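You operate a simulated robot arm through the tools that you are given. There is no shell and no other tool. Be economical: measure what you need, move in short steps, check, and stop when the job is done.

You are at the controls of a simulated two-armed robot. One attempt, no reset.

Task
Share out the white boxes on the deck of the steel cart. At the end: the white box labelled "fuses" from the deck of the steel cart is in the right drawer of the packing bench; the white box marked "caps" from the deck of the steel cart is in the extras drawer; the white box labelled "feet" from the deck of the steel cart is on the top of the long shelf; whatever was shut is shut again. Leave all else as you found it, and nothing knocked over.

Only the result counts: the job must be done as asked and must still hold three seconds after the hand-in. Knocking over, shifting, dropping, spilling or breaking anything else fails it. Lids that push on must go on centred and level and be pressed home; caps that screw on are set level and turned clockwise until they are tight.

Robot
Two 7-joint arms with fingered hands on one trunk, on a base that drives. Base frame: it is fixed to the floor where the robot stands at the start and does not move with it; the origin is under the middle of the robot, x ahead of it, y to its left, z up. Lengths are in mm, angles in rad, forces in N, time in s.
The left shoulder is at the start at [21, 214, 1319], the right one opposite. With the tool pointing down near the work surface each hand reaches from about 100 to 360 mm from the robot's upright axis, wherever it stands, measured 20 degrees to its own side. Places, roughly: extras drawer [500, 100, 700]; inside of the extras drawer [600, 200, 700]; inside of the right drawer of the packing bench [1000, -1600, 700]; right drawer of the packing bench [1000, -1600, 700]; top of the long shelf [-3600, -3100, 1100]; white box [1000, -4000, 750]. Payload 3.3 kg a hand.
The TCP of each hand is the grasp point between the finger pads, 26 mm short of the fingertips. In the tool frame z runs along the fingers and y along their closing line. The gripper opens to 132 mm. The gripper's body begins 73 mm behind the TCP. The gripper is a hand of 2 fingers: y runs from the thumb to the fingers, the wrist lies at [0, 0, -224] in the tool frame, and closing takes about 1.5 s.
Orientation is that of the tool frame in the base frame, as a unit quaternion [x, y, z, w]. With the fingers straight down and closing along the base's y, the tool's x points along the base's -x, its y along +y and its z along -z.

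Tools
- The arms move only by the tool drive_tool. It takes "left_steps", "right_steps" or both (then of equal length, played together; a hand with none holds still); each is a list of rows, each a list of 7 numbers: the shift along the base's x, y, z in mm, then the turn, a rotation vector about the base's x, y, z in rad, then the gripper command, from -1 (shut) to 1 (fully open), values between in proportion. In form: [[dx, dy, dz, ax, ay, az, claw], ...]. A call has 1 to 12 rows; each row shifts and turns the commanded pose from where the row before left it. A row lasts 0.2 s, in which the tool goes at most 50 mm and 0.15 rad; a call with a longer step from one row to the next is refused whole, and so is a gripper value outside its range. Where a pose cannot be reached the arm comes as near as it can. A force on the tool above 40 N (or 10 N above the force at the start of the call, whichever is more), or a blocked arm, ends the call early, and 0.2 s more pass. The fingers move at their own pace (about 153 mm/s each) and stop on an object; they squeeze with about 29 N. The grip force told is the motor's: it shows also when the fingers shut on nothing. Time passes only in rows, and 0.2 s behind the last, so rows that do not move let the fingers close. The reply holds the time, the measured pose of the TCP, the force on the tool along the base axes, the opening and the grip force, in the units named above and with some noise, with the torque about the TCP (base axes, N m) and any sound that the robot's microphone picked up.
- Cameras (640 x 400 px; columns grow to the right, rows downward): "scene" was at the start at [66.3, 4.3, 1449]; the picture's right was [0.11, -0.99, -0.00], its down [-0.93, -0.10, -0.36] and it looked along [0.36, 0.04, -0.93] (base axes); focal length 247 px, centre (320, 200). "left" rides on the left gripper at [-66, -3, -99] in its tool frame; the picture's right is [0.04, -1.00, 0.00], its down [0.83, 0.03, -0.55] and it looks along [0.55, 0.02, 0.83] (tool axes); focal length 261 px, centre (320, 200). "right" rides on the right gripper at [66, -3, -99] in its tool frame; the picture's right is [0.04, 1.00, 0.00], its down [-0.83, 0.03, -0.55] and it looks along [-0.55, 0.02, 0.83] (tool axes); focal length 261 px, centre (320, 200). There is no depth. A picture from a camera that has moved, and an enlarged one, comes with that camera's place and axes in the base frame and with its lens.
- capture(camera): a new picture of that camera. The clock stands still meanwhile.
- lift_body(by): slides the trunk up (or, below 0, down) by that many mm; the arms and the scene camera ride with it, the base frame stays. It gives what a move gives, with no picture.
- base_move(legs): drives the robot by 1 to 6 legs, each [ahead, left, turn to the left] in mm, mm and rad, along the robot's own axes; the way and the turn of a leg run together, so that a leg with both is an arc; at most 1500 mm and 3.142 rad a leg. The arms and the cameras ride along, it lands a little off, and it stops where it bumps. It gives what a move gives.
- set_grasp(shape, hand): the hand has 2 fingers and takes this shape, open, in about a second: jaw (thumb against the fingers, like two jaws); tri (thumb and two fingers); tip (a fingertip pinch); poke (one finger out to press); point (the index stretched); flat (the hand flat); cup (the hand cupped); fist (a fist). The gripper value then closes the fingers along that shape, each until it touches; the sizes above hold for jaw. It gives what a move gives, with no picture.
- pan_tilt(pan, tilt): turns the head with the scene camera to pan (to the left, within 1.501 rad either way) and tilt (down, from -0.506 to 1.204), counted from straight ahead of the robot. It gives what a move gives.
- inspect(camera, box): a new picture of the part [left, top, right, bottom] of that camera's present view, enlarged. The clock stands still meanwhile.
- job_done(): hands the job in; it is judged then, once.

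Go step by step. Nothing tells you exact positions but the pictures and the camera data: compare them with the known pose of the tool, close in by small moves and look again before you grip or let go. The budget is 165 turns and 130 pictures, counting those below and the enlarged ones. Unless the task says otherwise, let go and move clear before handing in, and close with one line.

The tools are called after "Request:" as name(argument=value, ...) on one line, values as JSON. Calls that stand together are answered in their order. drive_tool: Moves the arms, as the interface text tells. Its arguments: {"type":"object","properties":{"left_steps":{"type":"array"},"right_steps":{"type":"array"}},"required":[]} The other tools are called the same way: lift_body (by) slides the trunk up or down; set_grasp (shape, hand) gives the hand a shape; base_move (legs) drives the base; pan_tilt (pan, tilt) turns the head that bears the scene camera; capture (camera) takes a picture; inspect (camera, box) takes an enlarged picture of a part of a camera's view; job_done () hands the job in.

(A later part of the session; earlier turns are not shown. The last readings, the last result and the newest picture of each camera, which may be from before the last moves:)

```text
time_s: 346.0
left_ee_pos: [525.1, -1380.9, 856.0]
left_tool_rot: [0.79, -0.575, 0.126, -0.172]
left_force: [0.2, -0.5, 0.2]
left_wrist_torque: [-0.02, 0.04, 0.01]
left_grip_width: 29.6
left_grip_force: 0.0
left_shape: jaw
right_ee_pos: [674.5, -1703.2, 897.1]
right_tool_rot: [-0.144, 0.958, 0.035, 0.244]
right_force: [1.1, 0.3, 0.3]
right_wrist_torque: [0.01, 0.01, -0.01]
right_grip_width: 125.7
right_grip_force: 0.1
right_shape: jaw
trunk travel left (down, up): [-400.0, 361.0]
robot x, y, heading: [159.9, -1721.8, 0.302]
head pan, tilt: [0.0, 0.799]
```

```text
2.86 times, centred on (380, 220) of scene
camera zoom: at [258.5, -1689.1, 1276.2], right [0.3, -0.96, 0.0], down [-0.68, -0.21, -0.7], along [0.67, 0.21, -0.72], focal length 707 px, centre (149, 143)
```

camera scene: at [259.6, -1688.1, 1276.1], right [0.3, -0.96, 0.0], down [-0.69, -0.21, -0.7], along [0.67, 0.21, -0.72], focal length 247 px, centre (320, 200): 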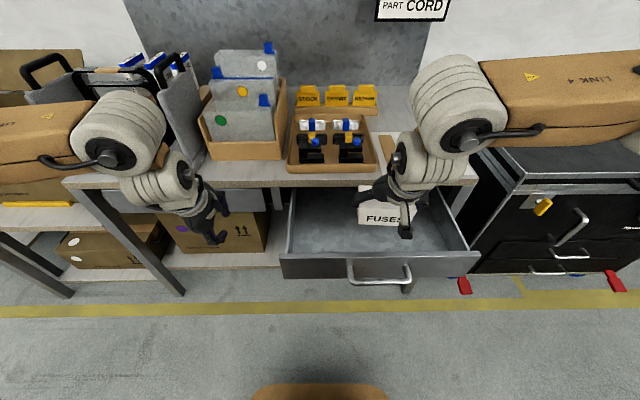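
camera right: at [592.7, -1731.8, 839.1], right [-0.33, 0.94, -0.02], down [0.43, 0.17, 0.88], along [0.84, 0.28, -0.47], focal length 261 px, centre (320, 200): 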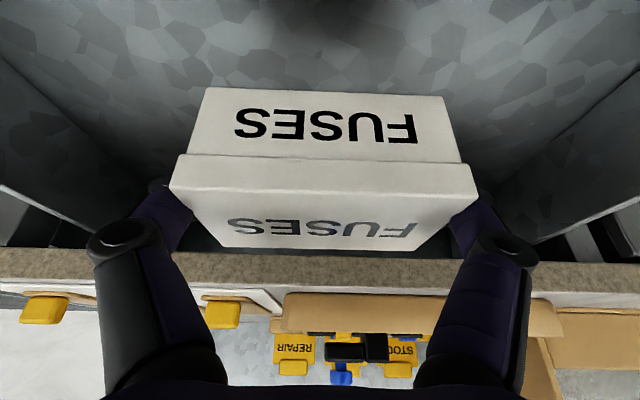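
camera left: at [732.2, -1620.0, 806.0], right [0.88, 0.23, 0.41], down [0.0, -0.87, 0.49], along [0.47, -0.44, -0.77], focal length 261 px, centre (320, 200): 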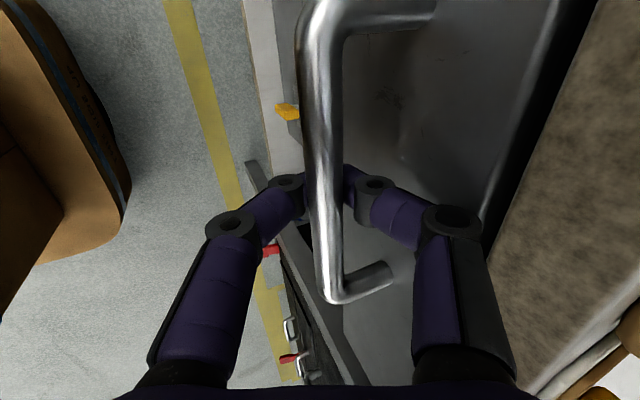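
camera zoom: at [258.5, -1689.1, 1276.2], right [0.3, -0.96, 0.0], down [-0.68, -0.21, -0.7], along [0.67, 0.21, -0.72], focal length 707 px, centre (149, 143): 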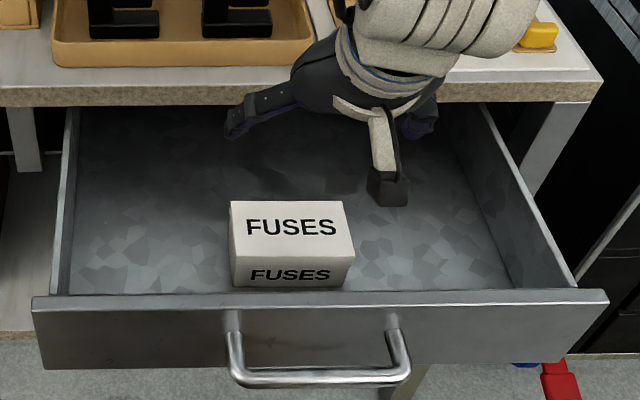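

Fuses is in the drawer. I'll back the base, lower the closed right hand in front of the handle, and push it shut with the base.

Request:
base_move(legs=[[-180, 0, -0.006]])

Request:
drive_tool(right_steps=[[0, 0, 0, 0, 0, 0, -1], [0, 0, -40, 0, 0, 0, -1], [0, 0, -40, 0, 0, 0, -1], [0, 0, -40, 0, 0, 0, -1], [0, 0, -30, 0, 0, 0, -1], [0, 0, -22, 0, 0, 0, -1]])

Request:
capture(camera="right")

Request:
capture(camera="scene")

```text
time_s: 347.5
left_ee_pos: [354.1, -1434.0, 855.5]
left_tool_rot: [0.788, -0.577, 0.127, -0.172]
left_force: [0.3, 0.6, 0.4]
left_wrist_torque: [0.03, 0.03, 0.02]
left_grip_width: 30.0
left_grip_force: 0.0
left_shape: jaw
right_ee_pos: [500.8, -1758.1, 898.4]
right_tool_rot: [-0.143, 0.958, 0.036, 0.246]
right_force: [-0.2, -0.1, -0.3]
right_wrist_torque: [0.01, -0.04, -0.01]
right_grip_width: 125.6
right_grip_force: 0.1
right_shape: jaw
trunk travel left (down, up): [-400.0, 361.0]
robot x, y, heading: [-13.8, -1768.9, 0.298]
head pan, tilt: [0.0, 0.799]
```

```text
time_s: 348.9
left_ee_pos: [353.3, -1433.9, 855.2]
left_tool_rot: [0.788, -0.577, 0.126, -0.171]
left_force: [-0.1, 0.1, -0.2]
left_wrist_torque: [-0.02, 0.02, 0.04]
left_grip_width: 29.8
left_grip_force: 0.1
left_shape: jaw
right_ee_pos: [502.0, -1760.0, 724.1]
right_tool_rot: [-0.144, 0.958, 0.036, 0.244]
right_force: [1.5, 0.0, -0.3]
right_wrist_torque: [-0.01, 0.03, -0.05]
right_grip_width: 0.1
right_grip_force: 28.9
right_shape: jaw
trunk travel left (down, up): [-400.0, 361.0]
robot x, y, heading: [-12.3, -1769.2, 0.298]
head pan, tilt: [0.0, 0.799]
```

```text
48 pictures are left
camera right: at [402.1, -1791.5, 780.0], right [-0.33, 0.94, -0.02], down [0.44, 0.17, 0.88], along [0.84, 0.28, -0.47], focal length 261 px, centre (320, 200)
```

right: 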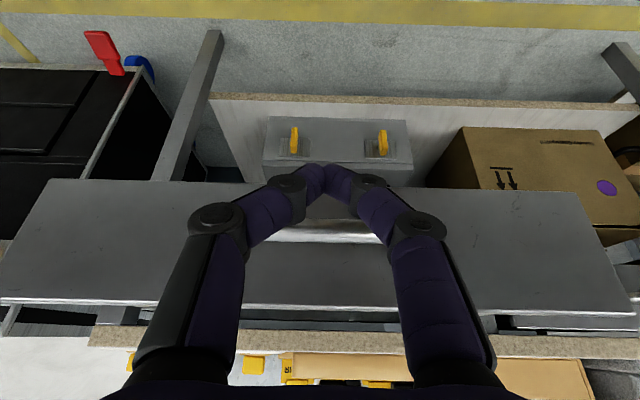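

```text
47 pictures are left
camera scene: at [87.7, -1742.2, 1276.1], right [0.29, -0.96, 0.0], down [-0.69, -0.21, -0.7], along [0.67, 0.2, -0.72], focal length 247 px, centre (320, 200)
```

scene: 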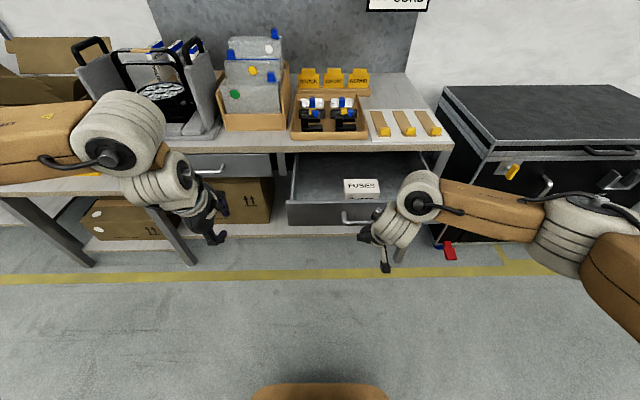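

Request:
base_move(legs=[[230, 0, 0]])

Request:
capture(camera="scene")

```text
time_s: 350.6
left_ee_pos: [574.1, -1367.8, 854.6]
left_tool_rot: [0.788, -0.577, 0.126, -0.171]
left_force: [0.5, 0.4, 0.5]
left_wrist_torque: [0.02, 0.03, 0.02]
left_grip_width: 29.8
left_grip_force: 0.1
left_shape: jaw
right_ee_pos: [721.8, -1692.6, 725.0]
right_tool_rot: [-0.143, 0.958, 0.035, 0.245]
right_force: [1.0, 0.2, 0.0]
right_wrist_torque: [-0.04, 0.0, -0.01]
right_grip_width: 0.0
right_grip_force: 29.2
right_shape: jaw
trunk travel left (down, up): [-400.0, 361.0]
robot x, y, heading: [204.2, -1704.4, 0.298]
head pan, tilt: [0.0, 0.799]
```

```text
46 pictures are left
camera scene: at [307.6, -1675.1, 1276.1], right [0.29, -0.96, 0.0], down [-0.69, -0.21, -0.7], along [0.67, 0.2, -0.72], focal length 247 px, centre (320, 200)
```

scene: 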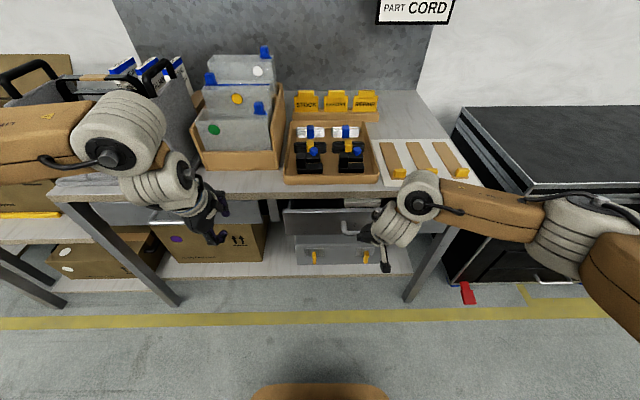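

Request:
base_move(legs=[[35, 0, 0]])

Request:
drive_tool(right_steps=[[5, 1.5, 0, 0, 0, 0, -1], [5, 1.5, 0, 0, 0, 0, -1], [5, 1.5, 0, 0, 0, 0, -1], [5, 1.5, 0, 0, 0, 0, -1]])

Request:
inspect(camera="scene", box=[260, 160, 460, 285])

```text
time_s: 351.4
left_ee_pos: [609.2, -1357.3, 855.2]
left_tool_rot: [0.789, -0.577, 0.125, -0.171]
left_force: [0.7, 0.0, -0.1]
left_wrist_torque: [0.0, 0.0, 0.01]
left_grip_width: 29.3
left_grip_force: 0.0
left_shape: jaw
right_ee_pos: [756.4, -1681.7, 724.9]
right_tool_rot: [-0.141, 0.959, 0.035, 0.245]
right_force: [0.0, 0.4, -0.2]
right_wrist_torque: [0.01, 0.01, 0.0]
right_grip_width: 0.0
right_grip_force: 28.8
right_shape: jaw
trunk travel left (down, up): [-400.0, 361.0]
robot x, y, heading: [238.5, -1693.6, 0.295]
head pan, tilt: [0.0, 0.799]
```

```text
time_s: 352.4
left_ee_pos: [605.4, -1359.0, 855.6]
left_tool_rot: [0.788, -0.577, 0.126, -0.171]
left_force: [0.2, -0.5, -0.4]
left_wrist_torque: [-0.02, 0.0, -0.01]
left_grip_width: 29.7
left_grip_force: 0.1
left_shape: jaw
right_ee_pos: [770.9, -1677.2, 725.7]
right_tool_rot: [-0.144, 0.959, 0.034, 0.243]
right_force: [-19.6, -6.6, 0.1]
right_wrist_torque: [-0.09, 0.2, -0.01]
right_grip_width: 0.0
right_grip_force: 29.2
right_shape: jaw
trunk travel left (down, up): [-400.0, 361.0]
robot x, y, heading: [238.9, -1697.2, 0.294]
head pan, tilt: [0.0, 0.799]
```

```text
3.20 times, centred on (360, 222) of scene
camera zoom: at [338.7, -1665.8, 1276.3], right [0.29, -0.96, 0.0], down [-0.69, -0.21, -0.7], along [0.67, 0.2, -0.72], focal length 792 px, centre (192, 128)
```

zoom: 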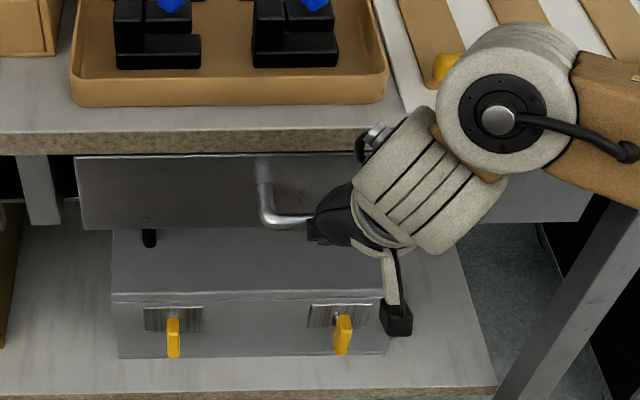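

Request:
drive_tool(right_steps=[[4, 1.2, 0, 0, 0, 0, -1], [0, 0, 0, 0, 0, 0, -1], [-20, -6, 0, 0, 0, 0, -1], [-40, -12, 0, 0, 0, 0, -1], [-40, -12, 0, 0, 0, 0, -1]])

Request:
inspect(camera="scene", box=[220, 160, 460, 310])

```text
time_s: 353.0
left_ee_pos: [607.3, -1358.3, 854.4]
left_tool_rot: [0.788, -0.577, 0.126, -0.171]
left_force: [0.1, 0.8, -0.8]
left_wrist_torque: [0.0, 0.01, 0.0]
left_grip_width: 29.9
left_grip_force: 0.0
left_shape: jaw
right_ee_pos: [774.1, -1677.4, 721.1]
right_tool_rot: [-0.149, 0.959, 0.034, 0.239]
right_force: [-12.5, -5.4, 1.6]
right_wrist_torque: [-0.05, 0.12, 0.0]
right_grip_width: 0.0
right_grip_force: 28.8
right_shape: jaw
trunk travel left (down, up): [-400.0, 361.0]
robot x, y, heading: [241.0, -1691.8, 0.294]
head pan, tilt: [0.0, 0.799]
stopped in row 2 (right hand): the force on the tool passed its limit (the readings are from after the stop); the commanded pose is now the measured one
```

```text
2.67 times, centred on (340, 235) of scene
camera zoom: at [340.0, -1665.3, 1276.2], right [0.29, -0.96, 0.0], down [-0.69, -0.21, -0.7], along [0.67, 0.2, -0.72], focal length 660 px, centre (267, 107)
```

zoom: 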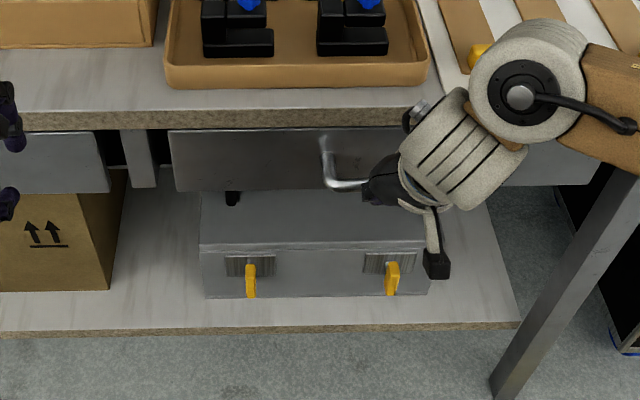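

The drawer is firmly shut. Withdraw the hand and back off, then go to the cart for caps.

Request:
drive_tool(right_steps=[[-20, -6, 0, 0, 0, 0, -1], [-40, -12, 0, 0, 0, 0, -1], [-30, -9, 30, 0, 0, 0, 0], [0, 0, 45, 0, 0, 0, 1], [0, 0, 45, 0, 0, 0, 1], [0, 0, 45, 0, 0, 0, 1]])

Request:
base_move(legs=[[-400, 0, 0]])

Request:
capture(camera="scene")

```text
time_s: 354.4
left_ee_pos: [607.4, -1357.4, 855.1]
left_tool_rot: [0.788, -0.578, 0.125, -0.17]
left_force: [0.2, 0.1, -1.1]
left_wrist_torque: [0.0, 0.0, 0.02]
left_grip_width: 29.8
left_grip_force: 0.1
left_shape: jaw
right_ee_pos: [684.7, -1703.5, 889.6]
right_tool_rot: [-0.147, 0.959, 0.034, 0.239]
right_force: [0.1, 0.1, -0.2]
right_wrist_torque: [-0.02, 0.01, 0.02]
right_grip_width: 131.7
right_grip_force: 0.1
right_shape: jaw
trunk travel left (down, up): [-400.0, 361.0]
robot x, y, heading: [238.1, -1691.7, 0.295]
head pan, tilt: [0.0, 0.799]
```

```text
time_s: 356.8
left_ee_pos: [224.8, -1473.0, 855.7]
left_tool_rot: [0.79, -0.575, 0.125, -0.17]
left_force: [-0.3, -0.5, -0.3]
left_wrist_torque: [0.01, 0.03, -0.04]
left_grip_width: 29.8
left_grip_force: 0.1
left_shape: jaw
right_ee_pos: [305.9, -1816.5, 889.3]
right_tool_rot: [-0.151, 0.958, 0.036, 0.241]
right_force: [0.7, 0.6, -0.4]
right_wrist_torque: [0.0, 0.02, -0.03]
right_grip_width: 131.7
right_grip_force: 0.0
right_shape: jaw
trunk travel left (down, up): [-400.0, 361.0]
robot x, y, heading: [-140.8, -1812.1, 0.302]
head pan, tilt: [0.0, 0.799]
```

```text
43 pictures are left
camera scene: at [-40.7, -1781.8, 1276.2], right [0.3, -0.95, 0.0], down [-0.68, -0.21, -0.7], along [0.67, 0.21, -0.72], focal length 247 px, centre (320, 200)
```

scene: 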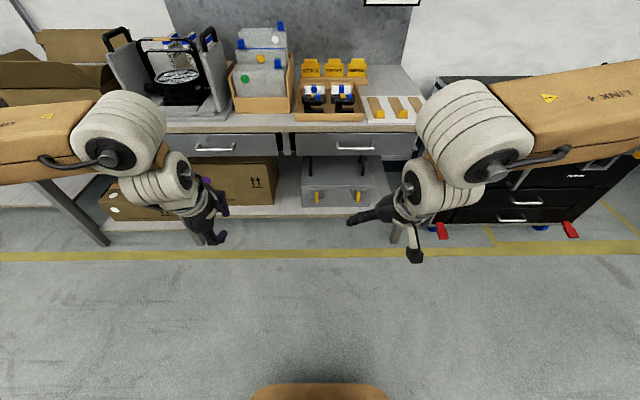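

Both bench drawers are shut. Now driving back to the cart for the caps box.

Request:
base_move(legs=[[0, 0, -1.575], [1100, 0, 0], [450, 370, 0]])

Request:
capture(camera="scene")

```text
time_s: 369.3
left_ee_pos: [1032.6, -3554.2, 855.3]
left_tool_rot: [-0.159, 0.964, -0.21, 0.033]
left_force: [-0.2, -0.3, -0.4]
left_wrist_torque: [0.0, 0.01, -0.01]
left_grip_width: 29.8
left_grip_force: 0.0
left_shape: jaw
right_ee_pos: [688.9, -3639.4, 887.9]
right_tool_rot: [0.567, 0.787, -0.143, 0.195]
right_force: [-0.3, 0.0, -0.3]
right_wrist_torque: [0.02, 0.0, -0.02]
right_grip_width: 131.8
right_grip_force: 0.0
right_shape: jaw
trunk travel left (down, up): [-400.0, 361.0]
robot x, y, heading: [687.4, -3192.5, -1.255]
head pan, tilt: [0.0, 0.799]
```

```text
42 pictures are left
camera scene: at [720.5, -3296.3, 1276.1], right [-0.95, -0.31, 0.0], down [-0.22, 0.68, -0.7], along [0.22, -0.66, -0.72], focal length 247 px, centre (320, 200)
```

scene: 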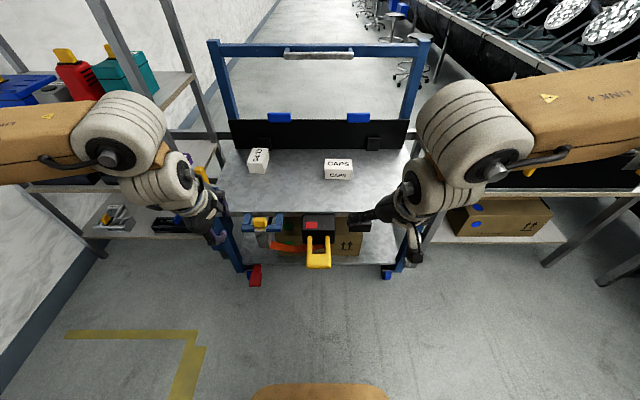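

Request:
base_move(legs=[[320, -45, -0.016]])

Request:
lift_body(by=-150)

Request:
inspect(camera="scene", box=[220, 120, 420, 245])

Request:
capture(camera="right")

```text
time_s: 371.5
left_ee_pos: [1077.5, -3879.9, 855.4]
left_tool_rot: [-0.15, 0.966, -0.209, 0.032]
left_force: [-0.9, 1.1, 0.8]
left_wrist_torque: [-0.01, 0.02, 0.0]
left_grip_width: 29.6
left_grip_force: 0.0
left_shape: jaw
right_ee_pos: [732.5, -3957.3, 886.8]
right_tool_rot: [0.575, 0.781, -0.146, 0.194]
right_force: [-0.3, 0.7, 0.6]
right_wrist_torque: [-0.03, -0.04, 0.02]
right_grip_width: 132.0
right_grip_force: 0.0
right_shape: jaw
trunk travel left (down, up): [-400.0, 361.0]
robot x, y, heading: [741.9, -3510.1, -1.279]
head pan, tilt: [0.0, 0.799]
```

```text
time_s: 373.2
left_ee_pos: [1076.5, -3878.6, 706.0]
left_tool_rot: [-0.149, 0.966, -0.21, 0.031]
left_force: [0.2, -0.4, -0.4]
left_wrist_torque: [0.0, 0.0, 0.0]
left_grip_width: 29.9
left_grip_force: 0.1
left_shape: jaw
right_ee_pos: [732.0, -3956.3, 738.7]
right_tool_rot: [0.575, 0.782, -0.145, 0.194]
right_force: [0.4, -0.9, -0.5]
right_wrist_torque: [-0.01, 0.02, 0.02]
right_grip_width: 132.1
right_grip_force: 0.2
right_shape: jaw
trunk travel left (down, up): [-250.0, 511.0]
robot x, y, heading: [743.6, -3514.5, -1.279]
head pan, tilt: [0.0, 0.799]
```

```text
3.20 times, centred on (320, 182) of scene
camera zoom: at [779.2, -3641.9, 1124.4], right [-0.96, -0.29, 0.0], down [-0.21, 0.69, -0.7], along [0.2, -0.67, -0.72], focal length 792 px, centre (320, 256)
```

zoom: 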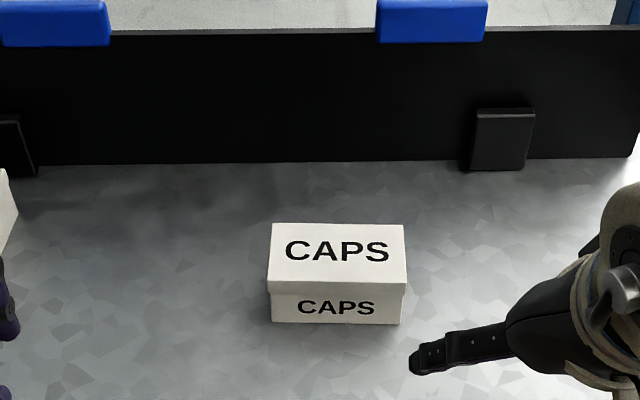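

```text
40 pictures are left
camera right: at [697.5, -3857.0, 794.9], right [0.94, 0.33, -0.02], down [0.18, -0.44, 0.88], along [0.28, -0.83, -0.48], focal length 261 px, centre (320, 200)
```

right: 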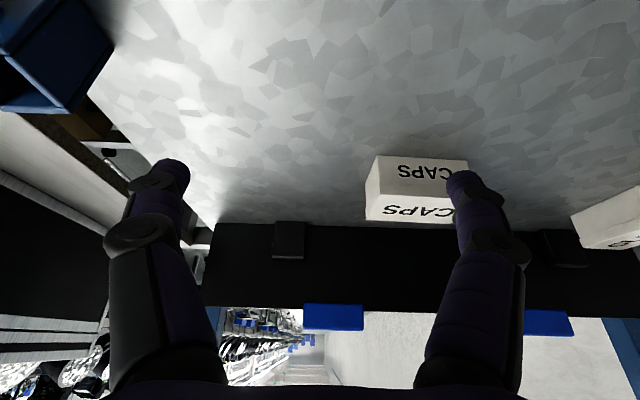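

Caps is centred at about (897, -4085), yaw 0.27. Moving the right hand to its pre-grasp point.

Request:
drive_tool(right_steps=[[30.6, -17.6, 5, 0, 0, -0.03, 1], [30.6, -17.6, 0, 0, 0, 0, 1], [30.6, -17.6, 0, 0, 0, 0, 1], [30.6, -17.6, -8, 0, 0, 0, 1], [30.6, -17.6, -10, 0, 0, 0, 1]])

Request:
capture(camera="right")

```text
time_s: 374.4
left_ee_pos: [1077.7, -3878.2, 704.3]
left_tool_rot: [-0.149, 0.966, -0.21, 0.031]
left_force: [-0.7, 0.0, 0.0]
left_wrist_torque: [0.02, -0.02, 0.0]
left_grip_width: 29.7
left_grip_force: 0.0
left_shape: jaw
right_ee_pos: [883.6, -4044.6, 725.7]
right_tool_rot: [0.586, 0.773, -0.149, 0.192]
right_force: [-0.2, -0.2, 0.4]
right_wrist_torque: [-0.01, -0.04, 0.0]
right_grip_width: 131.6
right_grip_force: 0.2
right_shape: jaw
trunk travel left (down, up): [-250.0, 511.0]
robot x, y, heading: [740.6, -3509.6, -1.284]
head pan, tilt: [0.0, 0.799]
```

```text
39 pictures are left
camera right: at [851.8, -3944.3, 780.6], right [0.95, 0.3, -0.02], down [0.17, -0.45, 0.88], along [0.26, -0.84, -0.48], focal length 261 px, centre (320, 200)
```

right: 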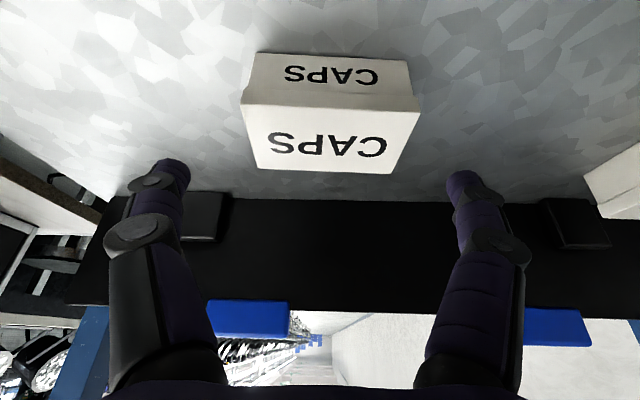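

Request:
drive_tool(right_steps=[[5, -13.3, -26.5, 0, 0, 0, 1], [5, -13.3, -26.5, 0, 0, 0, 1], [4.5, -13.4, -26.5, 0, 0, 0, 1], [0, 0, 0, 0, 0, 0, -1], [0, 0, 0, 0, 0, 0, -1], [0, 0, 0, 0, 0, 0, -1], [0, 0, 0, 0, 0, 0, -1], [0, 0, 0, 0, 0, 0, -1], [0, 0, 20, 0, 0, 0, -1], [0, 0, 40, 0, 0, 0, -1], [0, 0, 40, 0, 0, 0, -1]])

Request:
capture(camera="right")

Request:
capture(camera="scene")

```text
time_s: 376.8
left_ee_pos: [1076.9, -3878.9, 705.9]
left_tool_rot: [-0.149, 0.966, -0.209, 0.031]
left_force: [0.0, -0.5, -0.6]
left_wrist_torque: [-0.05, -0.02, 0.05]
left_grip_width: 29.6
left_grip_force: 0.0
left_shape: jaw
right_ee_pos: [881.8, -4095.9, 740.5]
right_tool_rot: [0.601, 0.764, -0.151, 0.183]
right_force: [-0.4, 0.5, -1.1]
right_wrist_torque: [-0.02, -0.01, -0.02]
right_grip_width: 106.7
right_grip_force: 29.1
right_shape: jaw
trunk travel left (down, up): [-250.0, 511.0]
robot x, y, heading: [743.5, -3515.1, -1.275]
head pan, tilt: [0.0, 0.799]
```

```text
38 pictures are left
camera right: at [855.2, -3994.7, 797.6], right [0.96, 0.27, -0.03], down [0.16, -0.46, 0.87], along [0.22, -0.85, -0.49], focal length 261 px, centre (320, 200)
```

right: 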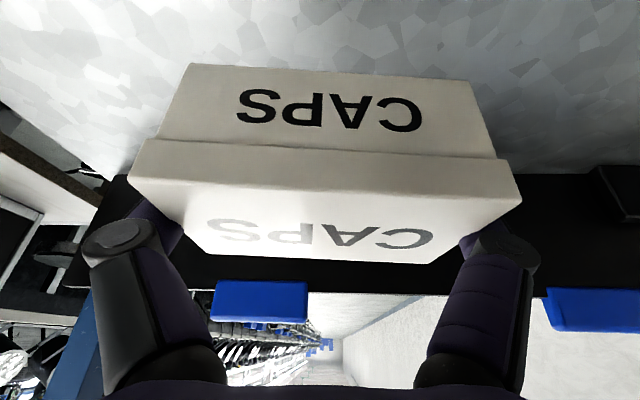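

```text
37 pictures are left
camera scene: at [779.3, -3642.0, 1124.3], right [-0.96, -0.29, 0.0], down [-0.21, 0.69, -0.7], along [0.2, -0.67, -0.72], focal length 247 px, centre (320, 200)
```

scene: 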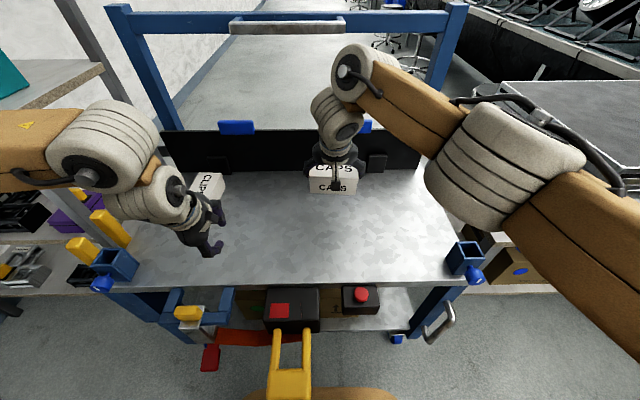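

Caps is held. I'll back out straight, then raise the trunk.

Request:
base_move(legs=[[-600, 0, 0]])

Request:
lift_body(by=200)

Request:
capture(camera="scene")

Request:
capture(camera="right")

```text
time_s: 380.2
left_ee_pos: [904.0, -3309.2, 706.3]
left_tool_rot: [-0.147, 0.966, -0.211, 0.032]
left_force: [1.4, 0.3, -0.2]
left_wrist_torque: [0.02, 0.01, 0.0]
left_grip_width: 29.6
left_grip_force: 0.0
left_shape: jaw
right_ee_pos: [712.3, -3526.5, 747.4]
right_tool_rot: [0.603, 0.761, -0.151, 0.188]
right_force: [0.1, -0.2, -1.6]
right_wrist_torque: [0.0, -0.05, -0.01]
right_grip_width: 106.9
right_grip_force: 28.5
right_shape: jaw
trunk travel left (down, up): [-250.0, 511.0]
robot x, y, heading: [568.4, -2936.1, -1.278]
head pan, tilt: [0.0, 0.799]
```

```text
time_s: 382.4
left_ee_pos: [905.5, -3308.3, 904.6]
left_tool_rot: [-0.147, 0.966, -0.21, 0.032]
left_force: [-0.9, -0.2, -0.8]
left_wrist_torque: [0.0, -0.01, 0.01]
left_grip_width: 29.6
left_grip_force: 0.0
left_shape: jaw
right_ee_pos: [710.0, -3528.5, 948.1]
right_tool_rot: [0.601, 0.762, -0.15, 0.189]
right_force: [0.4, 1.5, -1.7]
right_wrist_torque: [0.01, 0.01, 0.01]
right_grip_width: 106.6
right_grip_force: 29.0
right_shape: jaw
trunk travel left (down, up): [-450.0, 311.0]
robot x, y, heading: [568.1, -2938.5, -1.279]
head pan, tilt: [0.0, 0.799]
```

```text
36 pictures are left
camera scene: at [596.7, -3037.8, 1326.3], right [-0.96, -0.29, 0.0], down [-0.21, 0.69, -0.7], along [0.2, -0.67, -0.72], focal length 247 px, centre (320, 200)
```

scene: 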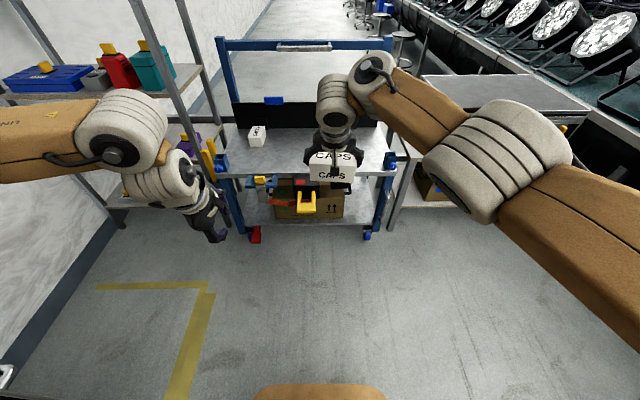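

```text
35 pictures are left
camera right: at [683.4, -3426.1, 1004.3], right [0.96, 0.26, -0.02], down [0.14, -0.45, 0.88], along [0.22, -0.85, -0.48], focal length 261 px, centre (320, 200)
```

right: 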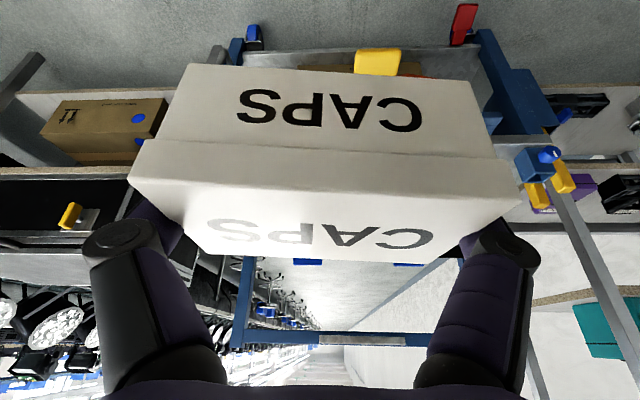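

Now to the extras drawer: I'll turn around clockwise and drive north along the aisle.

Request:
base_move(legs=[[0, 0, -3.13], [1500, 0, 0], [1330, 0, 0], [0, 0, -1.565]])

Request:
pan_tilt(pan=0.1, tilt=0.7)

Request:
capture(camera="scene")

```text
time_s: 407.1
left_ee_pos: [118.4, 111.8, 904.4]
left_tool_rot: [0.798, -0.565, 0.123, -0.172]
left_force: [0.0, -0.2, -0.5]
left_wrist_torque: [-0.03, 0.0, 0.03]
left_grip_width: 29.5
left_grip_force: 0.1
left_shape: jaw
right_ee_pos: [344.5, -73.2, 947.6]
right_tool_rot: [-0.128, 0.962, 0.031, 0.24]
right_force: [0.0, -0.7, -2.6]
right_wrist_torque: [-0.03, -0.01, 0.0]
right_grip_width: 106.9
right_grip_force: 29.0
right_shape: jaw
trunk travel left (down, up): [-450.0, 311.0]
robot x, y, heading: [-240.0, -238.6, 0.324]
head pan, tilt: [0.0, 0.799]
```

```text
time_s: 407.8
left_ee_pos: [118.7, 111.1, 904.9]
left_tool_rot: [0.797, -0.565, 0.123, -0.172]
left_force: [-0.2, 0.2, -0.3]
left_wrist_torque: [-0.04, 0.04, 0.01]
left_grip_width: 29.7
left_grip_force: 0.0
left_shape: jaw
right_ee_pos: [345.8, -76.1, 947.8]
right_tool_rot: [-0.128, 0.962, 0.03, 0.24]
right_force: [0.2, 0.0, -1.3]
right_wrist_torque: [-0.01, -0.02, -0.02]
right_grip_width: 106.8
right_grip_force: 29.0
right_shape: jaw
trunk travel left (down, up): [-450.0, 311.0]
robot x, y, heading: [-239.2, -238.5, 0.326]
head pan, tilt: [0.099, 0.7]
```

```text
34 pictures are left
camera scene: at [-143.7, -196.4, 1334.6], right [0.41, -0.91, 0.0], down [-0.59, -0.27, -0.76], along [0.7, 0.31, -0.64], focal length 247 px, centre (320, 200)
```

scene: 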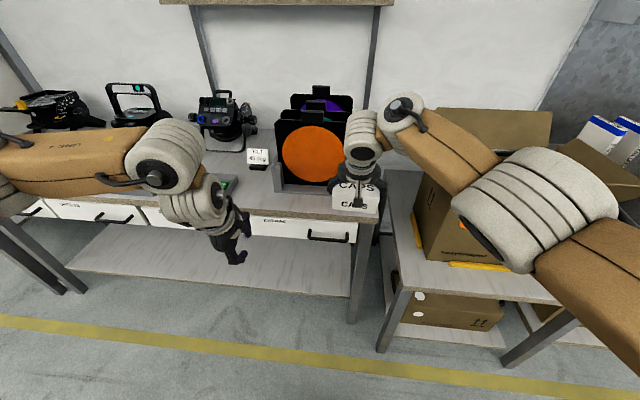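

Request:
inspect(camera="scene", box=[20, 170, 400, 270])

Request:
inspect(camera="scene", box=[230, 190, 390, 290])

```text
1.68 times, centred on (210, 220) of scene
camera zoom: at [-143.7, -196.4, 1334.6], right [0.41, -0.91, 0.0], down [-0.59, -0.27, -0.76], along [0.7, 0.31, -0.64], focal length 417 px, centre (505, 166)
```

zoom: 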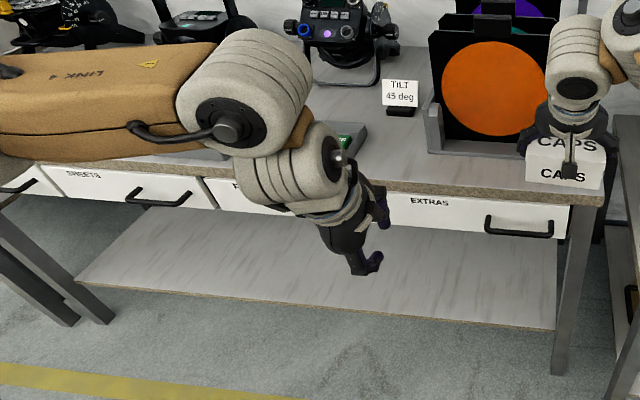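

```text
4.00 times, centred on (310, 240) of scene
camera zoom: at [-143.7, -196.4, 1334.6], right [0.41, -0.91, 0.0], down [-0.59, -0.27, -0.76], along [0.7, 0.31, -0.64], focal length 990 px, centre (360, 40)
```

zoom: 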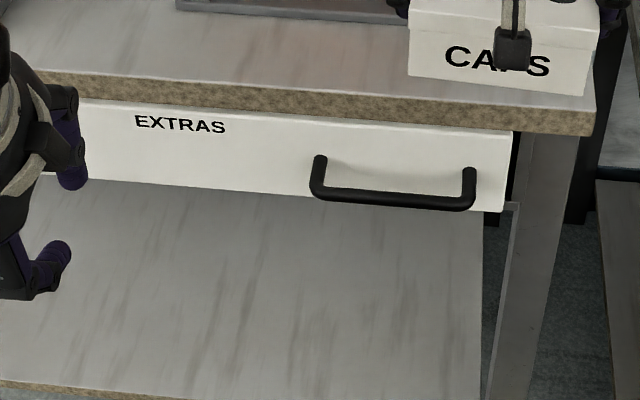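

The extras drawer is the rightmost, its handle near (363, 4). I'll move the right hand aside and bring the base in like before.

Request:
drive_tool(right_steps=[[-20, -37, 0, 0, 0, 0, -1], [-20, -37, 0, 0, 0, 0, -1], [-20, -37, 0, 0, 0, 0, -1], [-20, -37, 0, 0, 0, 0, -1], [-20, -37, 0, 0, 0, 0, -1]])

Request:
base_move(legs=[[120, -40, -0.032]])

Request:
lift_body(by=-50)

Request:
capture(camera="left")

Request:
capture(camera="scene")

```text
time_s: 409.0
left_ee_pos: [118.2, 112.4, 906.4]
left_tool_rot: [0.797, -0.565, 0.122, -0.172]
left_force: [0.6, 0.0, -0.1]
left_wrist_torque: [-0.01, 0.03, 0.01]
left_grip_width: 29.5
left_grip_force: 0.0
left_shape: jaw
right_ee_pos: [323.7, -111.9, 947.7]
right_tool_rot: [-0.13, 0.962, 0.031, 0.239]
right_force: [-0.7, -0.7, -1.0]
right_wrist_torque: [0.02, 0.01, -0.02]
right_grip_width: 106.3
right_grip_force: 29.2
right_shape: jaw
right hand out of reach, approached as far as the arm can: row 2, 3, 4, 5
trunk travel left (down, up): [-450.0, 311.0]
robot x, y, heading: [-241.1, -234.9, 0.323]
head pan, tilt: [0.099, 0.7]
```

```text
time_s: 410.2
left_ee_pos: [256.3, 99.0, 904.3]
left_tool_rot: [0.788, -0.578, 0.126, -0.17]
left_force: [-0.4, 0.6, -0.7]
left_wrist_torque: [0.05, 0.03, 0.01]
left_grip_width: 29.8
left_grip_force: 0.1
left_shape: jaw
right_ee_pos: [455.1, -131.2, 947.1]
right_tool_rot: [-0.113, 0.964, 0.027, 0.24]
right_force: [0.9, 0.0, -1.0]
right_wrist_torque: [0.05, 0.01, 0.0]
right_grip_width: 106.5
right_grip_force: 29.8
right_shape: jaw
trunk travel left (down, up): [-450.0, 311.0]
robot x, y, heading: [-112.7, -235.6, 0.298]
head pan, tilt: [0.099, 0.7]
```

```text
time_s: 411.2
left_ee_pos: [255.9, 97.4, 855.2]
left_tool_rot: [0.788, -0.578, 0.127, -0.17]
left_force: [-1.0, -0.1, -0.2]
left_wrist_torque: [0.03, 0.03, 0.05]
left_grip_width: 29.9
left_grip_force: 0.1
left_shape: jaw
right_ee_pos: [454.3, -132.8, 898.2]
right_tool_rot: [-0.113, 0.964, 0.026, 0.241]
right_force: [0.3, 0.5, -1.9]
right_wrist_torque: [0.02, -0.04, 0.02]
right_grip_width: 106.5
right_grip_force: 28.8
right_shape: jaw
trunk travel left (down, up): [-400.0, 361.0]
robot x, y, heading: [-111.9, -235.7, 0.291]
head pan, tilt: [0.099, 0.7]
```

```text
31 pictures are left
camera left: at [198.6, 149.0, 946.5], right [0.88, 0.23, 0.42], down [0.0, -0.87, 0.49], along [0.48, -0.43, -0.77], focal length 261 px, centre (320, 200)
```

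left: 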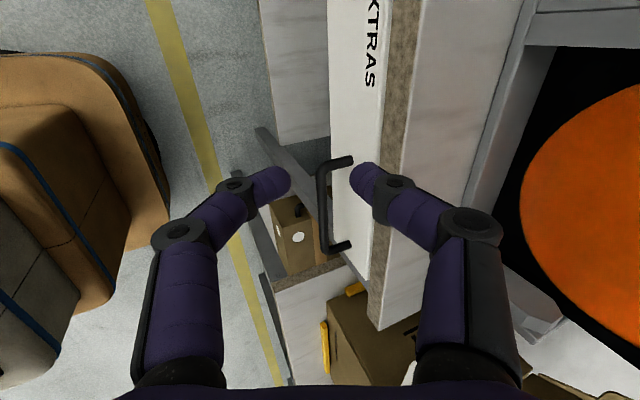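

```text
30 pictures are left
camera scene: at [-10.7, -199.8, 1284.5], right [0.38, -0.92, 0.0], down [-0.6, -0.25, -0.76], along [0.71, 0.29, -0.64], focal length 247 px, centre (320, 200)
```

scene: 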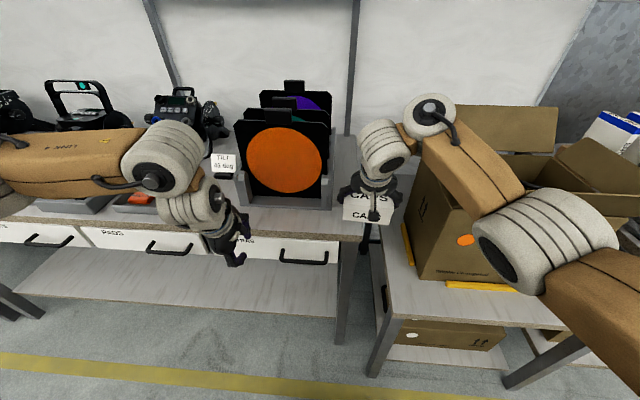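

The handle bar is at about (356, 1, 714). Left hand goes to the pre-grasp point in line with it.

Request:
drive_tool(left_steps=[[17.5, -26.3, -18, 0, 0, 0, -0.545], [17.5, -26.3, -18, 0, 0, 0, -0.545], [17.5, -26.3, -18, 0, 0, 0, -0.545], [17.5, -26.3, -18, 0, 0, 0, -0.545]])

Request:
capture(camera="left")

```text
time_s: 412.2
left_ee_pos: [328.7, -7.6, 782.5]
left_tool_rot: [0.788, -0.578, 0.127, -0.17]
left_force: [0.2, 0.3, 0.8]
left_wrist_torque: [-0.01, -0.03, -0.02]
left_grip_width: 29.6
left_grip_force: 0.1
left_shape: jaw
right_ee_pos: [453.1, -133.6, 899.0]
right_tool_rot: [-0.114, 0.964, 0.027, 0.24]
right_force: [0.7, -0.4, -1.5]
right_wrist_torque: [-0.01, -0.03, -0.03]
right_grip_width: 106.2
right_grip_force: 29.1
right_shape: jaw
trunk travel left (down, up): [-400.0, 361.0]
robot x, y, heading: [-111.6, -237.0, 0.295]
head pan, tilt: [0.099, 0.7]
```

```text
29 pictures are left
camera left: at [271.3, 43.9, 873.3], right [0.88, 0.23, 0.41], down [0.0, -0.87, 0.49], along [0.48, -0.43, -0.77], focal length 261 px, centre (320, 200)
```

left: 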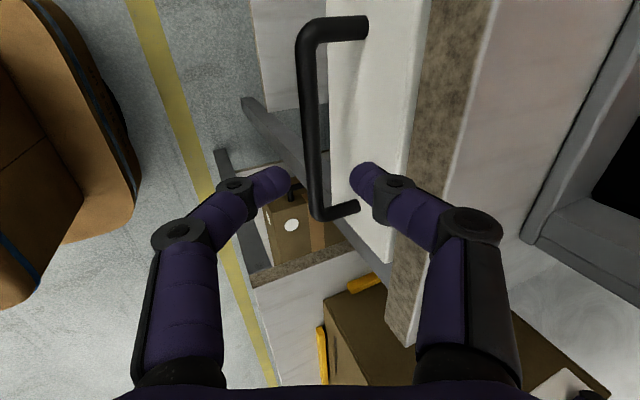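

The view matches the packing bench approach closely; I'll repeat the same motion and close.

Request:
drive_tool(left_steps=[[10, 3, -25, 0, 0, 0, -0.545], [9, 2, -22, 0, 0, 0, -0.545], [8, 2, -20, 0, 0, 0, -0.545]])

Request:
capture(camera="left")

```text
time_s: 413.0
left_ee_pos: [347.1, -4.4, 713.0]
left_tool_rot: [0.785, -0.584, 0.123, -0.164]
left_force: [-19.6, -7.9, -0.6]
left_wrist_torque: [0.34, -0.86, -0.07]
left_grip_width: 25.8
left_grip_force: 0.1
left_shape: jaw
right_ee_pos: [452.4, -132.1, 899.5]
right_tool_rot: [-0.114, 0.963, 0.027, 0.241]
right_force: [-0.6, -1.0, -1.7]
right_wrist_torque: [-0.02, -0.04, 0.01]
right_grip_width: 106.5
right_grip_force: 29.1
right_shape: jaw
trunk travel left (down, up): [-400.0, 361.0]
robot x, y, heading: [-114.9, -238.6, 0.292]
head pan, tilt: [0.099, 0.7]
stopped in row 3 (left hand): the force on the tool passed its limit (the readings are from after the stop); the commanded pose is now the measured one
```

```text
28 pictures are left
camera left: at [291.4, 47.4, 804.8], right [0.89, 0.23, 0.4], down [0.0, -0.87, 0.5], along [0.46, -0.44, -0.77], focal length 261 px, centre (320, 200)
```

left: 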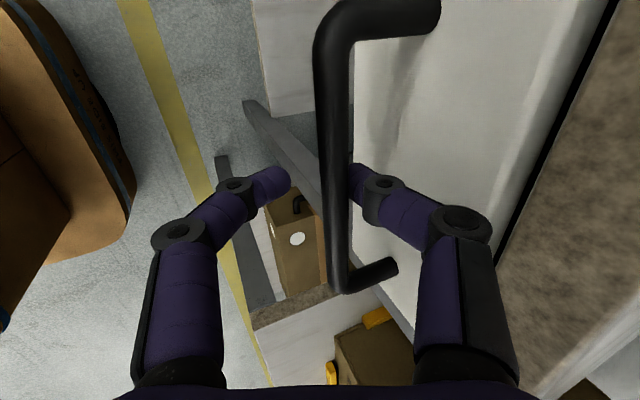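

The rear fingertip is behind the bar and just touching the drawer front. I'll ease back slightly and close.

Request:
drive_tool(left_steps=[[-4, -1, 0, 0, 0, 0, -0.545], [0, 0, 0, 0, 0, 0, -1], [0, 0, 0, 0, 0, 0, -1], [0, 0, 0, 0, 0, 0, -1]])

Request:
capture(camera="left")

```text
time_s: 414.0
left_ee_pos: [347.3, -3.0, 714.0]
left_tool_rot: [0.787, -0.581, 0.124, -0.167]
left_force: [0.3, -0.3, -1.1]
left_wrist_torque: [0.02, 0.01, 0.0]
left_grip_width: 0.0
left_grip_force: 29.2
left_shape: jaw
right_ee_pos: [452.6, -131.9, 897.3]
right_tool_rot: [-0.114, 0.963, 0.027, 0.241]
right_force: [-0.4, -1.0, -2.0]
right_wrist_torque: [0.01, -0.01, 0.01]
right_grip_width: 106.4
right_grip_force: 28.8
right_shape: jaw
trunk travel left (down, up): [-400.0, 361.0]
robot x, y, heading: [-112.5, -235.8, 0.293]
head pan, tilt: [0.099, 0.7]
```

```text
27 pictures are left
camera left: at [291.1, 48.6, 805.7], right [0.88, 0.23, 0.41], down [0.0, -0.87, 0.49], along [0.47, -0.44, -0.77], focal length 261 px, centre (320, 200)
```

left: 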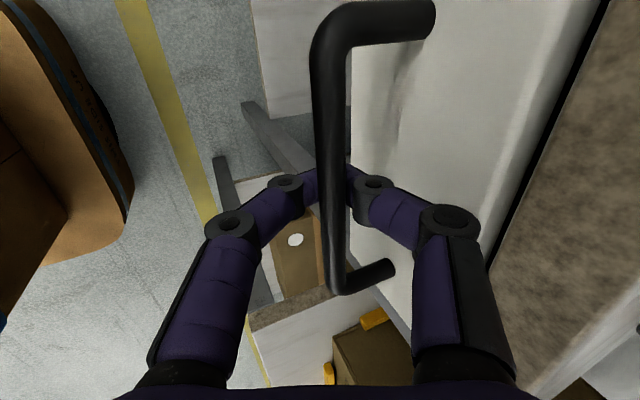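

Looped around the bar. Pull the drawer open.

Request:
base_move(legs=[[-100, 0, 0], [-135, 0, 0]])

Request:
capture(camera="scene")

```text
time_s: 416.1
left_ee_pos: [120.3, -72.9, 715.1]
left_tool_rot: [0.786, -0.582, 0.125, -0.167]
left_force: [-0.4, -0.1, -0.5]
left_wrist_torque: [0.0, 0.0, -0.02]
left_grip_width: 0.0
left_grip_force: 28.6
left_shape: jaw
right_ee_pos: [225.1, -199.3, 899.0]
right_tool_rot: [-0.113, 0.964, 0.027, 0.241]
right_force: [0.2, 0.0, -1.6]
right_wrist_torque: [0.01, 0.01, 0.03]
right_grip_width: 106.2
right_grip_force: 29.1
right_shape: jaw
trunk travel left (down, up): [-400.0, 361.0]
robot x, y, heading: [-339.8, -303.3, 0.291]
head pan, tilt: [0.099, 0.7]
```

```text
26 pictures are left
camera scene: at [-238.2, -268.5, 1284.5], right [0.38, -0.92, 0.0], down [-0.59, -0.25, -0.77], along [0.71, 0.29, -0.64], focal length 247 px, centre (320, 200)
```

scene: 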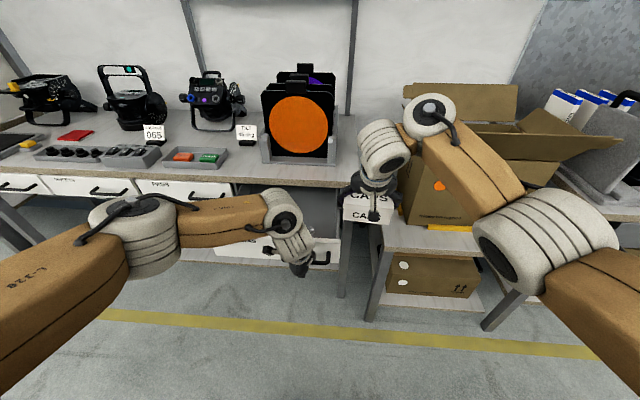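

Request:
drive_tool(left_steps=[[0, 0, 0, 0, 0, 0, -0.545], [0, 0, 0, 0, 0, 0, -0.545], [-9, -3, 22, 0, 0, 0, -0.545], [-9, -3, 22, 0, 0, 0, -0.545], [-14, -4, 33, 0, 0, 0, -0.545], [-14, -4, 33, 0, 0, 0, -0.545], [-14, 40, 10, 0, 0, 0, -0.545], [-14, 40, 10, 0, 0, 0, -0.545], [-14, 40, 10, 0, 0, 0, -0.545]])

Request:
pan_tilt(pan=0.1, tilt=0.85)

Request:
capture(camera="scene")

```text
time_s: 418.1
left_ee_pos: [30.9, 35.5, 852.9]
left_tool_rot: [0.786, -0.583, 0.124, -0.166]
left_force: [0.6, 0.0, -0.1]
left_wrist_torque: [0.03, 0.02, 0.08]
left_grip_width: 30.1
left_grip_force: 0.2
left_shape: jaw
right_ee_pos: [226.9, -200.2, 899.2]
right_tool_rot: [-0.113, 0.964, 0.027, 0.241]
right_force: [0.2, -0.3, -2.8]
right_wrist_torque: [-0.02, -0.04, 0.04]
right_grip_width: 106.3
right_grip_force: 29.1
right_shape: jaw
trunk travel left (down, up): [-400.0, 361.0]
robot x, y, heading: [-339.7, -306.0, 0.293]
head pan, tilt: [0.099, 0.7]
```

```text
time_s: 418.8
left_ee_pos: [32.4, 34.4, 852.1]
left_tool_rot: [0.786, -0.582, 0.124, -0.167]
left_force: [0.3, 0.4, -0.3]
left_wrist_torque: [-0.02, 0.02, -0.02]
left_grip_width: 30.0
left_grip_force: 0.0
left_shape: jaw
right_ee_pos: [226.5, -199.9, 898.1]
right_tool_rot: [-0.113, 0.964, 0.025, 0.24]
right_force: [0.3, -0.1, -2.3]
right_wrist_torque: [0.0, -0.01, 0.01]
right_grip_width: 106.1
right_grip_force: 28.7
right_shape: jaw
trunk travel left (down, up): [-400.0, 361.0]
robot x, y, heading: [-338.6, -310.6, 0.291]
head pan, tilt: [0.099, 0.85]
```

```text
25 pictures are left
camera scene: at [-243.6, -270.5, 1272.1], right [0.38, -0.92, 0.0], down [-0.69, -0.29, -0.66], along [0.61, 0.25, -0.75], focal length 247 px, centre (320, 200)
```

scene: 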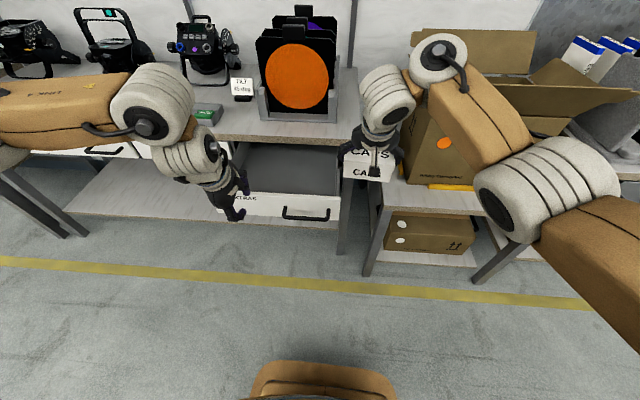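

The drawer is open and empty; its middle lies about 75 mm left of the handle. I'll move the base so the right hand is over it.

Request:
base_move(legs=[[78, 227, 0.003]])

Request:
capture(camera="scene")

```text
time_s: 420.5
left_ee_pos: [39.0, 274.3, 851.4]
left_tool_rot: [0.788, -0.58, 0.123, -0.166]
left_force: [-0.3, 0.2, -0.2]
left_wrist_torque: [-0.02, 0.02, 0.01]
left_grip_width: 29.8
left_grip_force: 0.0
left_shape: jaw
right_ee_pos: [236.5, 39.7, 898.9]
right_tool_rot: [-0.115, 0.963, 0.027, 0.24]
right_force: [0.6, 0.2, -1.8]
right_wrist_torque: [-0.04, -0.01, 0.02]
right_grip_width: 106.6
right_grip_force: 29.1
right_shape: jaw
trunk travel left (down, up): [-400.0, 361.0]
robot x, y, heading: [-330.2, -65.4, 0.301]
head pan, tilt: [0.099, 0.85]
```

```text
24 pictures are left
camera scene: at [-234.2, -32.1, 1272.1], right [0.39, -0.92, 0.0], down [-0.69, -0.29, -0.66], along [0.61, 0.25, -0.75], focal length 247 px, centre (320, 200)
```

scene: 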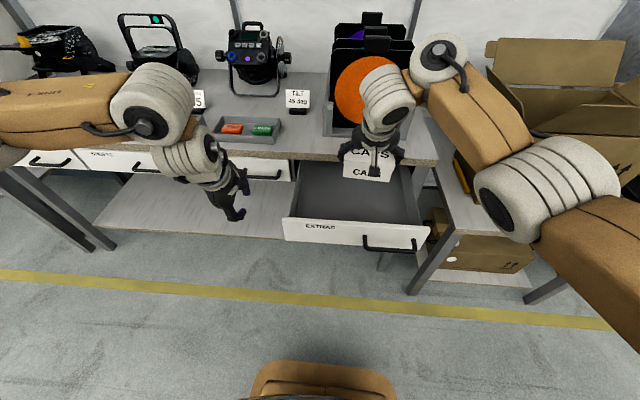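

Request:
drive_tool(right_steps=[[5, 1.5, 0, 0, 0, 0.03, -1], [5, 1.5, 0, 0, 0, 0.03, -1], [0, 0, -40, 0, 0, 0, -1], [0, 0, -40, 0, 0, 0, -1], [0, 0, -35, 0, 0, 0, -1]])

Request:
inspect(camera="scene", box=[270, 130, 470, 255])

```text
time_s: 421.7
left_ee_pos: [38.9, 273.5, 851.7]
left_tool_rot: [0.788, -0.58, 0.123, -0.166]
left_force: [-1.0, -0.6, -0.2]
left_wrist_torque: [0.02, 0.0, 0.02]
left_grip_width: 29.8
left_grip_force: 0.3
left_shape: jaw
right_ee_pos: [245.9, 44.5, 783.7]
right_tool_rot: [-0.144, 0.96, 0.034, 0.239]
right_force: [0.3, 0.2, -1.6]
right_wrist_torque: [-0.02, -0.01, -0.04]
right_grip_width: 106.1
right_grip_force: 28.9
right_shape: jaw
trunk travel left (down, up): [-400.0, 361.0]
robot x, y, heading: [-326.5, -69.2, 0.3]
head pan, tilt: [0.099, 0.85]
```

```text
3.20 times, centred on (370, 192) of scene
camera zoom: at [-234.1, -33.0, 1272.1], right [0.39, -0.92, 0.0], down [-0.69, -0.29, -0.66], along [0.61, 0.25, -0.75], focal length 792 px, centre (160, 224)
```

zoom: 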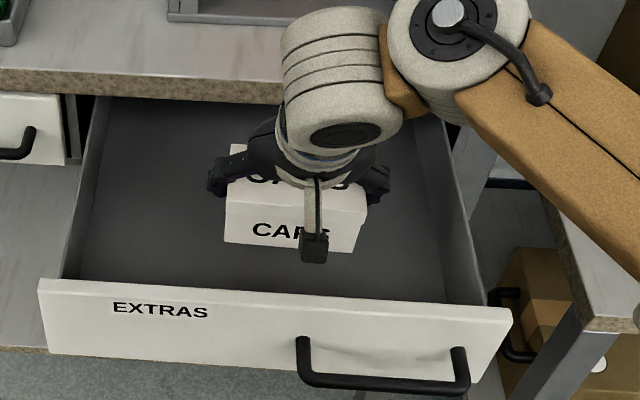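

Well inside the drawer opening. Lowering gradually.

Request:
drive_tool(right_steps=[[0, 0, -20, 0, 0, 0, -1], [0, 0, -20, 0, 0, 0, -1], [0, 0, -12, 0, 0, 0, -1], [0, 0, -4, 0, 0, 0, -1], [0, 0, -4, 0, 0, 0, -1]])

```text
time_s: 422.9
left_ee_pos: [40.1, 273.7, 853.0]
left_tool_rot: [0.788, -0.581, 0.123, -0.166]
left_force: [-0.9, 0.0, -0.2]
left_wrist_torque: [-0.01, 0.0, -0.01]
left_grip_width: 30.0
left_grip_force: 0.1
left_shape: jaw
right_ee_pos: [245.4, 41.4, 723.5]
right_tool_rot: [-0.144, 0.96, 0.033, 0.239]
right_force: [-0.4, -0.6, -1.3]
right_wrist_torque: [-0.01, 0.0, 0.02]
right_grip_width: 106.3
right_grip_force: 28.8
right_shape: jaw
trunk travel left (down, up): [-400.0, 361.0]
robot x, y, heading: [-332.4, -72.2, 0.298]
head pan, tilt: [0.099, 0.85]
```

Request:
drive_tool(right_steps=[[0, 0, -4, 0, 0, 0, -1], [0, 0, -4, 0, 0, 0, -1], [0, 0, -4, 0, 0, 0, -1]])

```text
time_s: 423.7
left_ee_pos: [37.3, 273.7, 852.7]
left_tool_rot: [0.787, -0.58, 0.124, -0.167]
left_force: [0.0, -0.8, 0.8]
left_wrist_torque: [-0.03, 0.01, 0.03]
left_grip_width: 30.0
left_grip_force: 0.1
left_shape: jaw
right_ee_pos: [245.3, 44.3, 714.6]
right_tool_rot: [-0.144, 0.959, 0.036, 0.243]
right_force: [-1.1, 0.1, 20.3]
right_wrist_torque: [-0.9, -0.12, -0.08]
right_grip_width: 105.4
right_grip_force: 28.8
right_shape: jaw
trunk travel left (down, up): [-400.0, 361.0]
robot x, y, heading: [-330.5, -68.8, 0.295]
head pan, tilt: [0.099, 0.85]
```

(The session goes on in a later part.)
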